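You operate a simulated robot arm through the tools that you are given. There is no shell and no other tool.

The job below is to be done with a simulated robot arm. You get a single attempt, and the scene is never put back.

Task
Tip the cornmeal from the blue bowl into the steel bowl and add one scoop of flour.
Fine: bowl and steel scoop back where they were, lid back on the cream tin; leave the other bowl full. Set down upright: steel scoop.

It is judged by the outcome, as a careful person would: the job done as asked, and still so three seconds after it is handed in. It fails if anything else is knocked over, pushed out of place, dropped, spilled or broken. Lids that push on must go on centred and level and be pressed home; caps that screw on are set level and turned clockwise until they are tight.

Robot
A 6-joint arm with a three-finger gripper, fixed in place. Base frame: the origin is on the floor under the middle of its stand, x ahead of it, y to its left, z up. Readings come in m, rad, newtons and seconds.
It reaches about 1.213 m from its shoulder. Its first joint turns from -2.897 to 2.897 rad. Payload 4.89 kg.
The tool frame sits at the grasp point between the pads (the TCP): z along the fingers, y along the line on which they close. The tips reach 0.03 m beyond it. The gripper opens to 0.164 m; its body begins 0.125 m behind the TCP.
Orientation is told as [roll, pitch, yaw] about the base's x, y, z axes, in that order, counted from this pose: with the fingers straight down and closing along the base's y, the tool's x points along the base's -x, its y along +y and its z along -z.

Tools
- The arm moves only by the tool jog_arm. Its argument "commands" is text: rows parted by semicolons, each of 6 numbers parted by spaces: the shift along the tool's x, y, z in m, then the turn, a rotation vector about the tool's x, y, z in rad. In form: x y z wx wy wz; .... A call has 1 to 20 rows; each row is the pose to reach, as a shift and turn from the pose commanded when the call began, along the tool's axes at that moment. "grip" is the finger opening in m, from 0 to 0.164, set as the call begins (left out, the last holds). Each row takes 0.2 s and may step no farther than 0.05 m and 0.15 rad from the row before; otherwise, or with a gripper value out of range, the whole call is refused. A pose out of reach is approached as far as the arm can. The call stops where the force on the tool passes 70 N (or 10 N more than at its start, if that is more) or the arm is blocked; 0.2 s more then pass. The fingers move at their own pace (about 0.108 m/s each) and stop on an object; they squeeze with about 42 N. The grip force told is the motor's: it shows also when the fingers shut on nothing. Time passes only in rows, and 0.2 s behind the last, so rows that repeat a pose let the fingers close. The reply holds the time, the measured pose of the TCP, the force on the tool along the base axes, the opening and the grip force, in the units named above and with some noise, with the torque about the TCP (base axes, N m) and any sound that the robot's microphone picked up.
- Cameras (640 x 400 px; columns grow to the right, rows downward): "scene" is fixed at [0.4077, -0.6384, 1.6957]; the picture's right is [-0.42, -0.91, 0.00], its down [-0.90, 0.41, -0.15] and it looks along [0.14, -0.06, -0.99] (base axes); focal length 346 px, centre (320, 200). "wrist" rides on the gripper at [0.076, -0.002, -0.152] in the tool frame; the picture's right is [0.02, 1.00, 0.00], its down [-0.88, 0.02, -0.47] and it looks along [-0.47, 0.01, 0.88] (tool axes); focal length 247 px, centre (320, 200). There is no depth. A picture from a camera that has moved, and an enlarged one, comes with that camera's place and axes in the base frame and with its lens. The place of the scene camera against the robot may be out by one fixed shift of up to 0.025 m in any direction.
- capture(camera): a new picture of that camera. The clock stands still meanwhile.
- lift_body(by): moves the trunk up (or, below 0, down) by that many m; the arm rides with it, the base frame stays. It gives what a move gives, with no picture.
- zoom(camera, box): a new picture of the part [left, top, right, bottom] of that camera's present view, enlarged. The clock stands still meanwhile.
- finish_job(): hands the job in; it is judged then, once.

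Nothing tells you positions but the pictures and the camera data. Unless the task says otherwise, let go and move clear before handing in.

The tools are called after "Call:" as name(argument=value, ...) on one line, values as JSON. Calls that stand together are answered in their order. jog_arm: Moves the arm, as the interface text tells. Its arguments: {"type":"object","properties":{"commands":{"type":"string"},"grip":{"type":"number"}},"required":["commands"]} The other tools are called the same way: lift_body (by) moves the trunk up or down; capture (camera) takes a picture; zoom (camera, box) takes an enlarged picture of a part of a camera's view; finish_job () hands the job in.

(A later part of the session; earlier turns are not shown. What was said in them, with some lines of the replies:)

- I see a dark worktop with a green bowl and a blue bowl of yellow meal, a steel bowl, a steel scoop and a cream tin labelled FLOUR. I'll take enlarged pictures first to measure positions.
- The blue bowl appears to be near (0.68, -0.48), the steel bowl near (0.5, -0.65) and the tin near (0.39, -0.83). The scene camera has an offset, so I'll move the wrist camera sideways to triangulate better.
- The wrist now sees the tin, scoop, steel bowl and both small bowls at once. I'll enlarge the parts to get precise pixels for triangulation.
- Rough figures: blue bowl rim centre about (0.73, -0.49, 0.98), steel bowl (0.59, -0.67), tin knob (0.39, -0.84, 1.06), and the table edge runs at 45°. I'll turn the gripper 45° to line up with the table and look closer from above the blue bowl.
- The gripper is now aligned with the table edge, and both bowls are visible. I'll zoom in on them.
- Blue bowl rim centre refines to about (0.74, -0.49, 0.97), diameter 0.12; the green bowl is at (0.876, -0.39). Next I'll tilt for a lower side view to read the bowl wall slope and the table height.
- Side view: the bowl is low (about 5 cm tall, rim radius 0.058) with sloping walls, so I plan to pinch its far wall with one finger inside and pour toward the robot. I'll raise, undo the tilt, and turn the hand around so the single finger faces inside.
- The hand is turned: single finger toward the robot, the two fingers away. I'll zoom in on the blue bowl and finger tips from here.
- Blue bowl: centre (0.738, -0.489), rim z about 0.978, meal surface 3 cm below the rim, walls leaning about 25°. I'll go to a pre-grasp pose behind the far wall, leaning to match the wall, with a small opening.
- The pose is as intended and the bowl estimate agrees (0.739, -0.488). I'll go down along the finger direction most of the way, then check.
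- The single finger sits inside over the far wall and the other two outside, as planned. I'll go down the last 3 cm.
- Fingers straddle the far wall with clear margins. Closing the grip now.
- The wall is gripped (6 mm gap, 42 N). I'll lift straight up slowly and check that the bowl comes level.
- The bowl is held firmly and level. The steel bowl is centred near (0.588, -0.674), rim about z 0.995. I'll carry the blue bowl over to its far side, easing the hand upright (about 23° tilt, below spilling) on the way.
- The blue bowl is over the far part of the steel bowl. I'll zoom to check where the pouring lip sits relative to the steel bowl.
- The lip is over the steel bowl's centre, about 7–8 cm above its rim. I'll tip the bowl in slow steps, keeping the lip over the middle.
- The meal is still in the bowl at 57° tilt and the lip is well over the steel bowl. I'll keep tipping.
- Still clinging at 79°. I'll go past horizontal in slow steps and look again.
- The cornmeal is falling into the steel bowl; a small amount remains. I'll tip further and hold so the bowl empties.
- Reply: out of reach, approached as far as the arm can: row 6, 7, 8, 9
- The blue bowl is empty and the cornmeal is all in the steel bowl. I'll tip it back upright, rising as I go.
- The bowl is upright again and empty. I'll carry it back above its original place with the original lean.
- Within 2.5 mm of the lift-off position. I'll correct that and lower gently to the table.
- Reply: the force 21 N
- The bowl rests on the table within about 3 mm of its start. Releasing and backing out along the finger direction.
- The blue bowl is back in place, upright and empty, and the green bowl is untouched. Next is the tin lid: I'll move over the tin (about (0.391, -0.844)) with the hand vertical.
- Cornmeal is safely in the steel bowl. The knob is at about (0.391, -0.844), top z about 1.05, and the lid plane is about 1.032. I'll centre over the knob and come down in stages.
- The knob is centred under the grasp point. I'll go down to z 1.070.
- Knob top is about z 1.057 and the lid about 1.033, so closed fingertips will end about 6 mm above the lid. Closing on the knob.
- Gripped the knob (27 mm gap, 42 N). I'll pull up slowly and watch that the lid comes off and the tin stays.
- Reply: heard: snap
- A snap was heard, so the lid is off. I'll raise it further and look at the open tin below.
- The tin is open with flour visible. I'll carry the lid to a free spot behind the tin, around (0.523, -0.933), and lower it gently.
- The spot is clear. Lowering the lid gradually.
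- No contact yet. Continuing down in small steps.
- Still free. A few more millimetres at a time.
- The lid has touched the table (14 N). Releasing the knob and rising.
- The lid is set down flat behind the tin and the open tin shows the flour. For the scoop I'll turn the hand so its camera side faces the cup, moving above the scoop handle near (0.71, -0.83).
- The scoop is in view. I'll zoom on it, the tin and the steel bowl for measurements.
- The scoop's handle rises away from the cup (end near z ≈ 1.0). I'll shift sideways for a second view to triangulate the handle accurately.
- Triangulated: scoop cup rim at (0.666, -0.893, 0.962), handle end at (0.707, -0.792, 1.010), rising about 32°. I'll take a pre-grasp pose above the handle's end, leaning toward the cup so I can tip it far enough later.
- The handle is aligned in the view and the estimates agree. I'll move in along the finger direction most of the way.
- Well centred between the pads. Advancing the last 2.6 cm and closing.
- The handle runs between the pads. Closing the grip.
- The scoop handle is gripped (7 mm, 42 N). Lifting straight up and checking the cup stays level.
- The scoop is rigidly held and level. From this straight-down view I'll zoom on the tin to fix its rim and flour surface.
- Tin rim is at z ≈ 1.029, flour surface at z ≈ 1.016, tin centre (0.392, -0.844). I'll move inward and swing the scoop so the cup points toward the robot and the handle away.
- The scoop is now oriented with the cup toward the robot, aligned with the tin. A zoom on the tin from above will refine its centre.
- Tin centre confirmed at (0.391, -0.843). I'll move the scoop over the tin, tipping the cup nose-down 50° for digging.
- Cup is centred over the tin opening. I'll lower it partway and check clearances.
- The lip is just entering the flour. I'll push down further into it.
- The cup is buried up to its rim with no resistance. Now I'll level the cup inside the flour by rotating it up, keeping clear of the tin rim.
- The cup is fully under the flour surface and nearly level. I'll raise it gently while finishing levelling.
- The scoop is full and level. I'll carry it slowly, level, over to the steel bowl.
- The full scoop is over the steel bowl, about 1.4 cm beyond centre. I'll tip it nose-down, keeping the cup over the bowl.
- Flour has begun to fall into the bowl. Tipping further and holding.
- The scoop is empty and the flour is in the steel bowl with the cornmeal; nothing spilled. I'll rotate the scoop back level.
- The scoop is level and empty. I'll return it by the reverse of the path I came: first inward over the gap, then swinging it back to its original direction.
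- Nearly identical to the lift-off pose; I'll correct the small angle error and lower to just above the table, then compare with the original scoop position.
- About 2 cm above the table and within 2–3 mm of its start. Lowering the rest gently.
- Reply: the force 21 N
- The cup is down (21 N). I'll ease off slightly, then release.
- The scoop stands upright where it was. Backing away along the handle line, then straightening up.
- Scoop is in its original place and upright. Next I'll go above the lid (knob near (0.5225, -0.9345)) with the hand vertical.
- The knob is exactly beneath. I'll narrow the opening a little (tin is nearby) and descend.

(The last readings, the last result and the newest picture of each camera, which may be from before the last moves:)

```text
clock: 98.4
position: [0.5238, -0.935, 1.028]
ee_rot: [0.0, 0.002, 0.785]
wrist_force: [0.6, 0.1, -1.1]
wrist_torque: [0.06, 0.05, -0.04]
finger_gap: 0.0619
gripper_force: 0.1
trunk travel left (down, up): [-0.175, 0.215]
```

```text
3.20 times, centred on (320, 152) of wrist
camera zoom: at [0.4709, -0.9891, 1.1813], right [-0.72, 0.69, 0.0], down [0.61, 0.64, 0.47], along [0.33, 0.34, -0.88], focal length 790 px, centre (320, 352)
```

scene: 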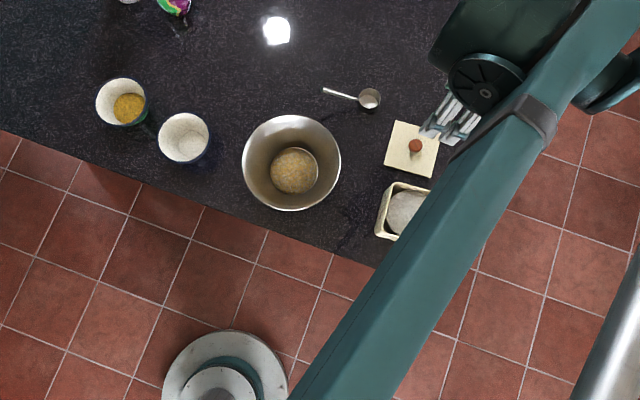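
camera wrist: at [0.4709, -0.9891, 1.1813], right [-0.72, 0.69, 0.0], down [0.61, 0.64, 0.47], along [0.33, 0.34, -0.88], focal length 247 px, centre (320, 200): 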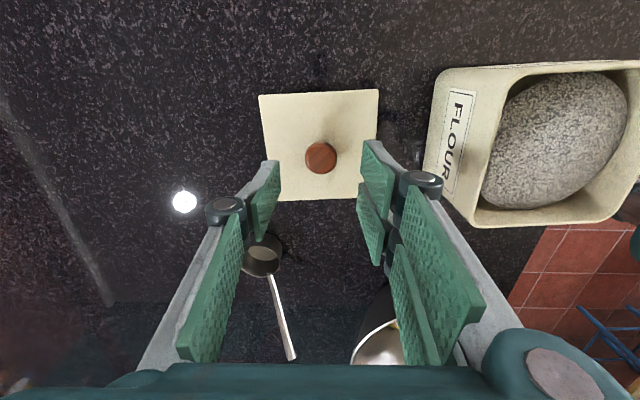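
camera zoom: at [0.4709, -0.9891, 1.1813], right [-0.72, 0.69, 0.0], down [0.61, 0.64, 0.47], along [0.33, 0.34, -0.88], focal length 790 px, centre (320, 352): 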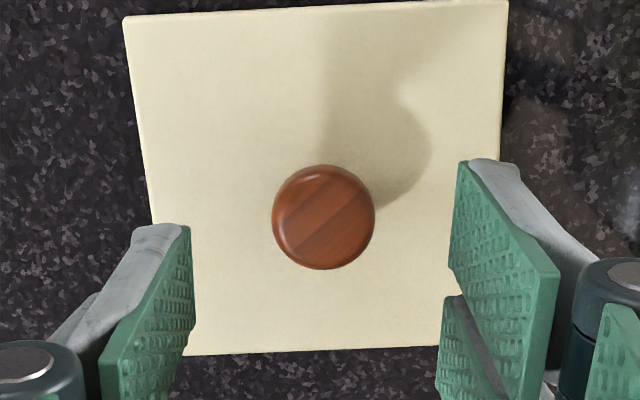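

Still aligned, with ample clearance to the tin. Descending to gripping height.

Call:
jog_arm(commands="0 0 0.02 0 0 0; 0 0 0.038 0 0 0; 0 0 0.047 0 0 0; 0 0 0.0505 0 0 0; 0 0 0.0505 0 0 0")

Call:
jog_arm(commands="0 0 0 0 0 0; 0 0 0 0 0 0; 0 0 0 0 0 0; 0 0 0 0 0 0", grip=0)

Call:
zoom(camera="wrist", box=[220, 90, 420, 215])

```text
clock: 99.6
position: [0.5242, -0.9349, 0.9793]
ee_rot: [0.0, 0.001, 0.786]
wrist_force: [-0.9, -0.5, -0.9]
wrist_torque: [0.05, -0.03, 0.06]
finger_gap: 0.0618
gripper_force: 0.1
trunk travel left (down, up): [-0.175, 0.215]
```

```text
clock: 100.6
position: [0.5246, -0.9352, 0.9789]
ee_rot: [0.0, 0.001, 0.786]
wrist_force: [0.5, -0.2, 0.2]
wrist_torque: [-0.05, 0.0, -0.01]
finger_gap: 0.0271
gripper_force: 41.4
trunk travel left (down, up): [-0.175, 0.215]
```

```text
3.20 times, centred on (320, 152) of wrist
camera zoom: at [0.4708, -0.9895, 1.1313], right [-0.72, 0.69, 0.0], down [0.61, 0.64, 0.47], along [0.33, 0.34, -0.88], focal length 790 px, centre (320, 352)
```

zoom: 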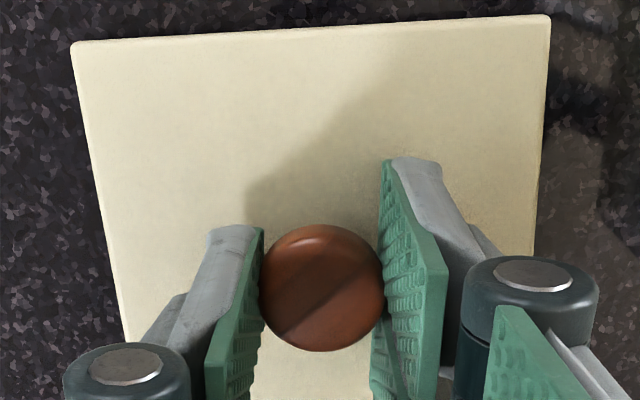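

The knob is gripped again, with the lid in the same orientation. Lifting it clear, then moving over the tin.

Call:
jog_arm(commands="0 0 -0.015 0 0 0; 0 0 -0.05 0 0 0; 0 0 -0.1 0 0 0; 0 0 -0.15 0 0 0; 0.003 0.02 -0.18 0 0 0; 0.01 0.06 -0.18 0 0 0; 0.017 0.1 -0.18 0 0 0; 0.0232 0.139 -0.18 0 0 0; 0.0264 0.158 -0.18 0 0 0; 0.0264 0.158 -0.18 0 0 0; 0.0264 0.158 -0.18 0 0 0")

Call:
capture(camera="wrist")

Call:
zoom(camera="scene", box=[340, 100, 500, 260])

```text
clock: 103.0
position: [0.3936, -0.8419, 1.1586]
ee_rot: [-0.001, 0.002, 0.786]
wrist_force: [-1.0, -1.4, 0.0]
wrist_torque: [-0.02, -0.03, 0.05]
finger_gap: 0.0274
gripper_force: 41.8
trunk travel left (down, up): [-0.175, 0.215]
```

```text
taken
camera wrist: at [0.3405, -0.8957, 1.3114], right [-0.72, 0.69, 0.0], down [0.61, 0.64, 0.47], along [0.33, 0.34, -0.88], focal length 247 px, centre (320, 200)
```

wrist: 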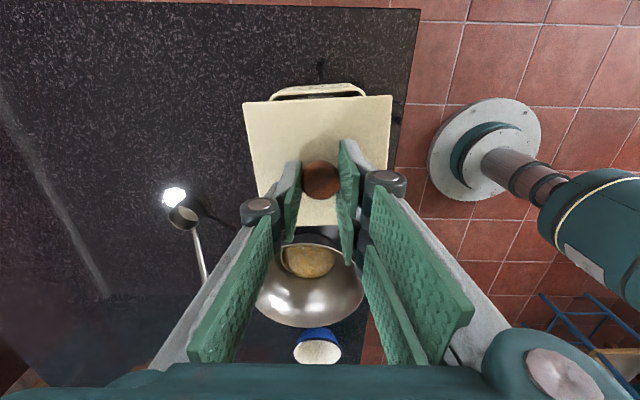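

```text
2.50 times, centred on (420, 180) of scene
camera zoom: at [0.4077, -0.6384, 1.6957], right [-0.42, -0.91, 0.0], down [-0.9, 0.41, -0.15], along [0.14, -0.06, -0.99], focal length 864 px, centre (70, 250)
```

zoom: 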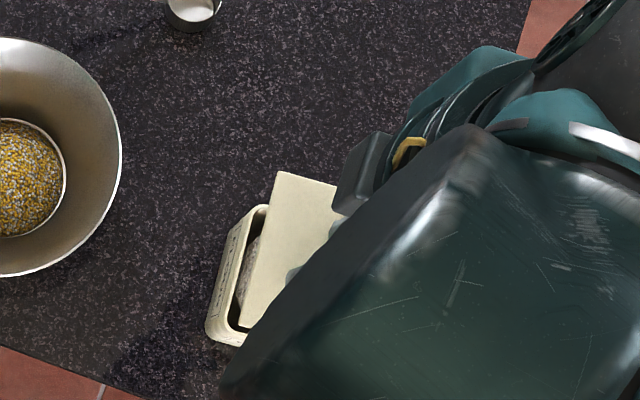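

Camera data puts the knob within 1 mm of its original seat position. I'll lower to about 2.5 cm above the rim and check alignment.

Call:
jog_arm(commands="0 0 0.02 0 0 0; 0 0 0.04 0 0 0; 0 0 0.055 0 0 0; 0 0 0.06 0 0 0; 0 0 0.06 0 0 0")

Call:
capture(camera="wrist")

Call:
zoom(camera="wrist", box=[220, 70, 420, 195])

Call:
zoom(camera="scene", box=[360, 150, 460, 260])

```text
clock: 104.2
position: [0.3934, -0.8423, 1.0983]
ee_rot: [0.0, 0.0, 0.785]
wrist_force: [0.0, -0.4, -0.3]
wrist_torque: [0.01, -0.02, 0.0]
finger_gap: 0.0272
gripper_force: 42.1
trunk travel left (down, up): [-0.175, 0.215]
```

```text
taken
camera wrist: at [0.3399, -0.8966, 1.2509], right [-0.72, 0.69, 0.0], down [0.61, 0.64, 0.47], along [0.33, 0.34, -0.88], focal length 247 px, centre (320, 200)
```

wrist: 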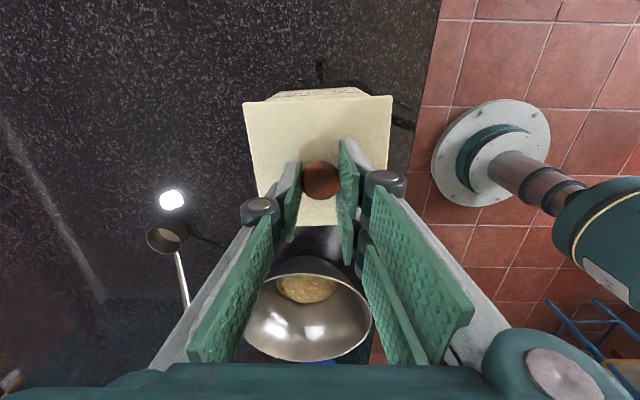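

```text
3.20 times, centred on (320, 132) of wrist
camera zoom: at [0.3399, -0.8966, 1.2509], right [-0.72, 0.69, 0.0], down [0.61, 0.64, 0.47], along [0.33, 0.34, -0.88], focal length 790 px, centre (320, 416)
```

zoom: 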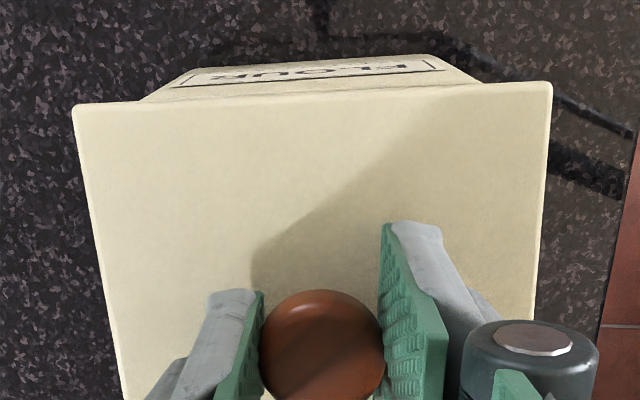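

```text
3.64 times, centred on (410, 205) of scene
camera zoom: at [0.4077, -0.6384, 1.6957], right [-0.42, -0.91, 0.0], down [-0.9, 0.41, -0.15], along [0.14, -0.06, -0.99], focal length 1258 px, centre (-7, 182)
```

zoom: 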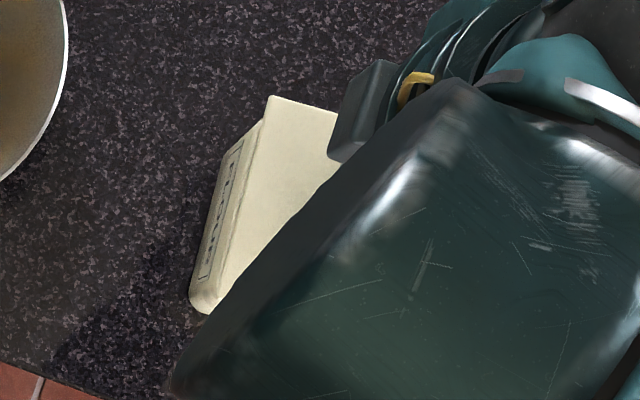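

Lid and tin appear aligned. Lowering onto the rim in small steps while watching the force.

Call:
jog_arm(commands="0 0 0.006 0 0 0; 0 0 0.012 0 0 0; 0 0 0.015 0 0 0; 0 0 0.015 0 0 0")

Call:
zoom(camera="wrist", box=[220, 70, 420, 195])

```text
clock: 105.2
position: [0.3935, -0.8424, 1.0835]
ee_rot: [0.0, 0.0, 0.785]
wrist_force: [-0.1, 0.1, 0.0]
wrist_torque: [-0.01, -0.02, -0.02]
finger_gap: 0.027
gripper_force: 41.6
trunk travel left (down, up): [-0.175, 0.215]
```

```text
3.20 times, centred on (320, 132) of wrist
camera zoom: at [0.34, -0.8963, 1.236], right [-0.72, 0.69, 0.0], down [0.61, 0.64, 0.47], along [0.33, 0.34, -0.88], focal length 790 px, centre (320, 416)
```

zoom: 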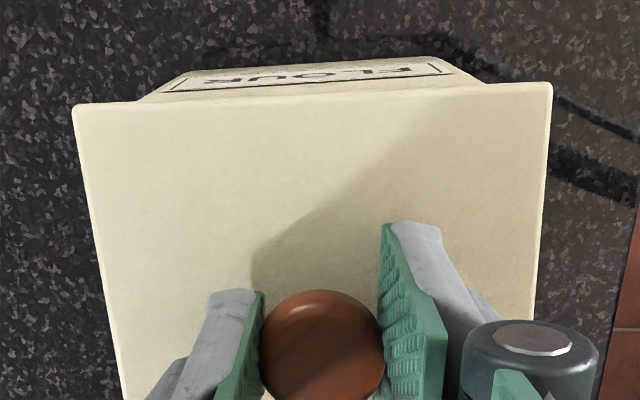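

No contact yet and symmetric. Continuing down in 3 mm steps.

Call:
jog_arm(commands="0 0 0.003 0 0 0; 0 0 0.006 0 0 0; 0 0 0.006 0 0 0")

```text
clock: 106.0
position: [0.3929, -0.8418, 1.0772]
ee_rot: [-0.001, -0.001, 0.785]
wrist_force: [0.3, 0.2, -1.1]
wrist_torque: [0.0, -0.03, -0.04]
finger_gap: 0.0267
gripper_force: 41.8
trunk travel left (down, up): [-0.175, 0.215]
```

Call:
jog_arm(commands="0 0 0.002 0 0 0; 0 0 0.004 0 0 0; 0 0 0.004 0 0 0")

```text
clock: 106.8
position: [0.3938, -0.8417, 1.0742]
ee_rot: [0.001, 0.001, 0.786]
wrist_force: [0.0, 1.3, -1.0]
wrist_torque: [0.01, -0.01, 0.02]
finger_gap: 0.027
gripper_force: 41.7
trunk travel left (down, up): [-0.175, 0.215]
```

Still free; at the expected seating height now. Pressing down gradually.

Call:
jog_arm(commands="0 0 0.0015 0 0 0; 0 0 0.003 0 0 0; 0 0 0.003 0 0 0")

```text
clock: 107.6
position: [0.3942, -0.842, 1.0728]
ee_rot: [-0.002, -0.001, 0.785]
wrist_force: [5.4, -14.2, 28.3]
wrist_torque: [-0.43, -0.14, 0.06]
finger_gap: 0.0271
gripper_force: 41.8
trunk travel left (down, up): [-0.175, 0.215]
heard: snap
```

A snap was heard as the lid seated. I'll press a little further with a slight sideways relief, to be sure it is home.

Call:
jog_arm(commands="0 -0.001 0.0008 0 0 0; 0 -0.0015 0.0015 0 0 0; 0 -0.0015 0.0015 0 0 0")

Call:
zoom(camera="wrist", box=[220, 70, 420, 195])

```text
clock: 108.4
position: [0.3947, -0.8427, 1.0712]
ee_rot: [-0.002, -0.001, 0.782]
wrist_force: [-2.2, -11.6, 45.1]
wrist_torque: [-0.33, 0.07, 0.05]
finger_gap: 0.0272
gripper_force: 41.4
trunk travel left (down, up): [-0.175, 0.215]
```

```text
3.20 times, centred on (320, 132) of wrist
camera zoom: at [0.3404, -0.8966, 1.2237], right [-0.72, 0.69, 0.0], down [0.61, 0.64, 0.47], along [0.33, 0.34, -0.88], focal length 790 px, centre (320, 416)
```

zoom: 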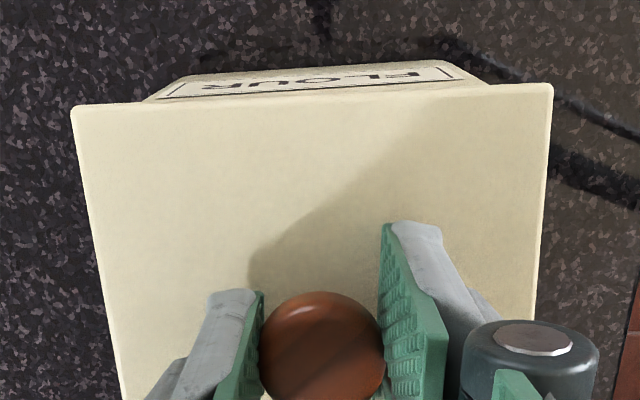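

Pressed with 45 N, firmly seated. Easing off, releasing and rising to inspect.

Call:
jog_arm(commands="0 0 -0.0015 0 0 0; 0 0 -0.002 0 0 0")

Call:
jog_arm(commands="0 0 0 0 0 0; 0 0 0 0 0 0; 0 0 0 0 0 0", grip=0.08)

Call:
jog_arm(commands="0 0 -0.02 0 0 0; 0 0 -0.05 0 0 0; 0 0 -0.09 0 0 0; 0 0 -0.13 0 0 0; 0 0 -0.13 0 0 0")

Call:
capture(camera="wrist")

Call:
zoom(camera="scene", box=[360, 150, 460, 260])

```text
clock: 109.0
position: [0.3931, -0.8422, 1.071]
ee_rot: [0.0, -0.001, 0.785]
wrist_force: [-9.0, -0.8, 12.2]
wrist_torque: [-0.09, 0.24, -0.01]
finger_gap: 0.027
gripper_force: 42.3
trunk travel left (down, up): [-0.175, 0.215]
```

```text
clock: 109.8
position: [0.394, -0.844, 1.0723]
ee_rot: [-0.002, 0.0, 0.785]
wrist_force: [0.4, -0.7, -0.6]
wrist_torque: [-0.03, 0.03, -0.02]
finger_gap: 0.08
gripper_force: 0.0
trunk travel left (down, up): [-0.175, 0.215]
```

```text
clock: 111.0
position: [0.3958, -0.8419, 1.2023]
ee_rot: [-0.001, 0.001, 0.785]
wrist_force: [-0.1, 1.1, 0.5]
wrist_torque: [-0.08, -0.03, -0.03]
finger_gap: 0.0799
gripper_force: 0.0
trunk travel left (down, up): [-0.175, 0.215]
```

```text
taken
camera wrist: at [0.3418, -0.8964, 1.3551], right [-0.72, 0.69, 0.0], down [0.61, 0.64, 0.47], along [0.33, 0.34, -0.88], focal length 247 px, centre (320, 200)
```

wrist: 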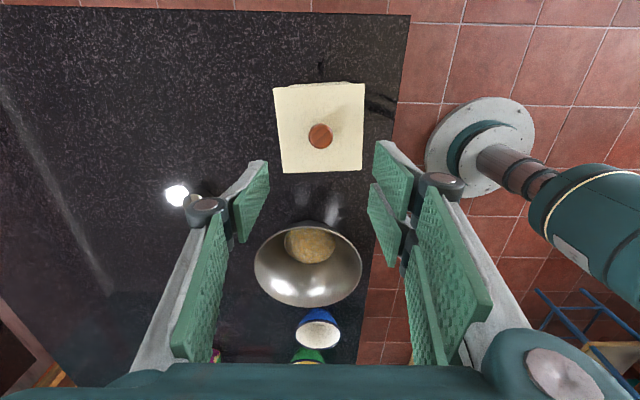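

```text
3.64 times, centred on (410, 205) of scene
camera zoom: at [0.4077, -0.6384, 1.6957], right [-0.42, -0.91, 0.0], down [-0.9, 0.41, -0.15], along [0.14, -0.06, -0.99], focal length 1258 px, centre (-7, 182)
```

zoom: 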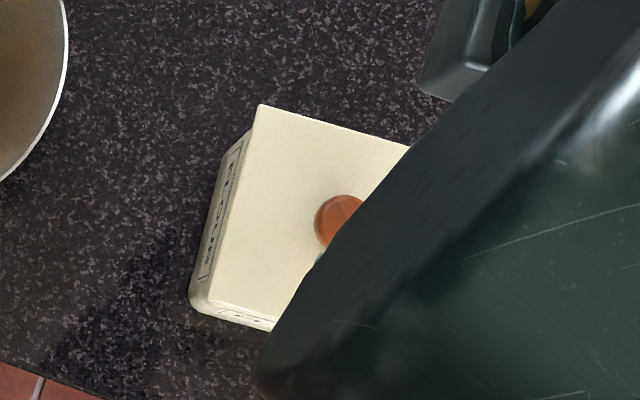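

The lid looks seated and level. I'll move the arm clear and compare everything with the starting scene.

Call:
jog_arm(commands="-0.0145 0.0158 -0.03 0 0 0; -0.0436 0.0473 -0.045 0 0 0; -0.0727 0.0789 -0.055 0 0 0; -0.1018 0.1104 -0.06 0 0 0; -0.1308 0.142 -0.065 0 0 0; -0.1599 0.1735 -0.07 0 0 0; -0.189 0.2051 -0.075 0 0 0; -0.2181 0.2366 -0.08 0 0 0; -0.2326 0.2524 -0.08 0 0 0; -0.2326 0.2524 -0.08 0 0 0")

Call:
capture(camera="scene")

Call:
zoom(camera="scene", box=[300, 70, 460, 270])

Call:
zoom(camera="scene", box=[80, 60, 240, 180])

Call:
capture(camera="wrist")

```text
clock: 113.2
position: [0.3809, -0.4999, 1.2821]
ee_rot: [0.0, 0.0, 0.785]
wrist_force: [0.2, 1.3, -0.2]
wrist_torque: [-0.13, -0.06, -0.02]
finger_gap: 0.0797
gripper_force: 0.0
trunk travel left (down, up): [-0.175, 0.215]
```

```text
taken
```

scene: 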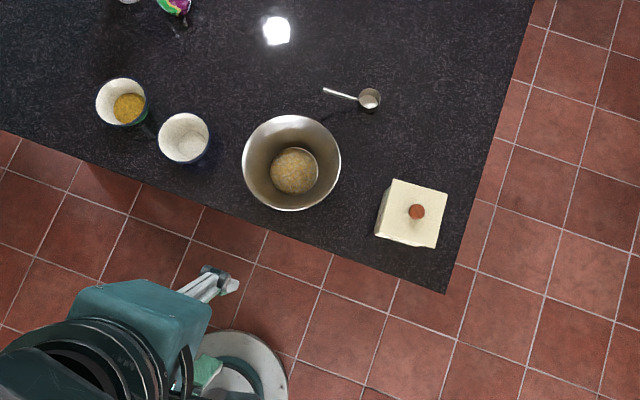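

```text
2.00 times, centred on (380, 170) of scene
camera zoom: at [0.4077, -0.6384, 1.6957], right [-0.42, -0.91, 0.0], down [-0.9, 0.41, -0.15], along [0.14, -0.06, -0.99], focal length 692 px, centre (200, 260)
```

zoom: 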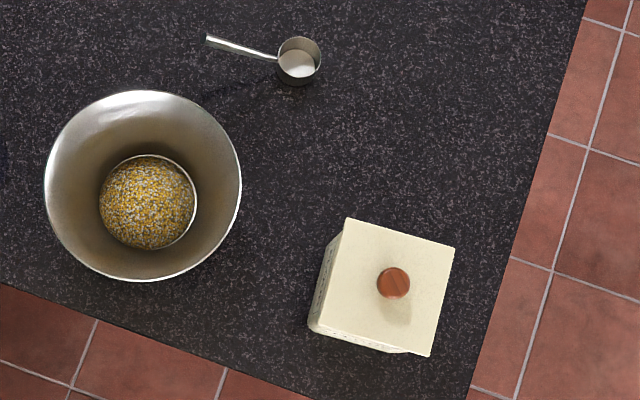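

```text
3.33 times, centred on (160, 120) of scene
camera zoom: at [0.4077, -0.6384, 1.6957], right [-0.42, -0.91, 0.0], down [-0.9, 0.41, -0.15], along [0.14, -0.06, -0.99], focal length 1153 px, centre (853, 467)
```

zoom: 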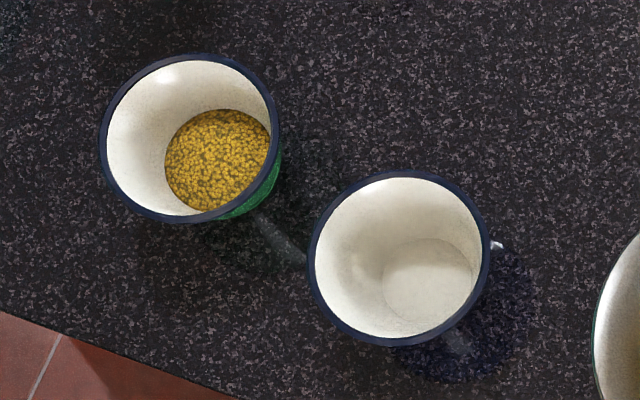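

```text
taken
camera wrist: at [0.3278, -0.5534, 1.4348], right [-0.72, 0.69, 0.0], down [0.61, 0.64, 0.47], along [0.33, 0.34, -0.88], focal length 247 px, centre (320, 200)
```

wrist: 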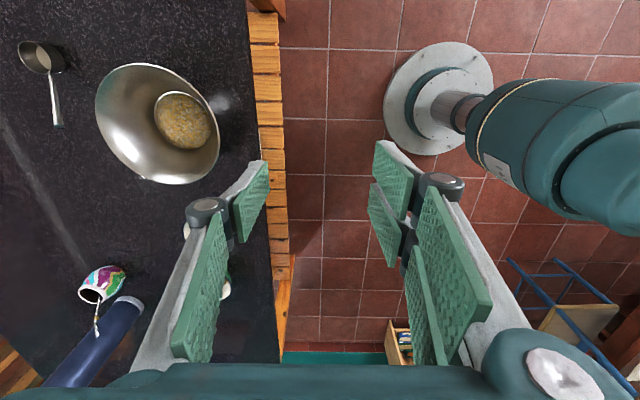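

Everything matches the starting picture. The tin lid is seated level, the scoop is upright in its place, and the blue bowl is empty and back within a few millimetres. The green bowl is still full, the steel bowl holds the cornmeal and flour, and nothing is spilled. The arm is clear and the gripper open, so I'm handing in.

Call:
finish_job()

```text
The job is handed in.
```

The job is done and handed in: the cornmeal from the blue bowl and one full scoop of flour are in the steel bowl. The final pictures show nothing spilled or knocked over.

- **Blue bowl:** it is empty, upright and back within about 3 mm of where it started.
- **Steel scoop:** it is set down upright within about 3 mm of where it was.
- **Cream tin:** the lid is back on, centred and level. It snapped shut and I pressed it down with about 45 N.
- **Green bowl:** I left it untouched, and it is still full.

The arm is clear of everything and the gripper is open.
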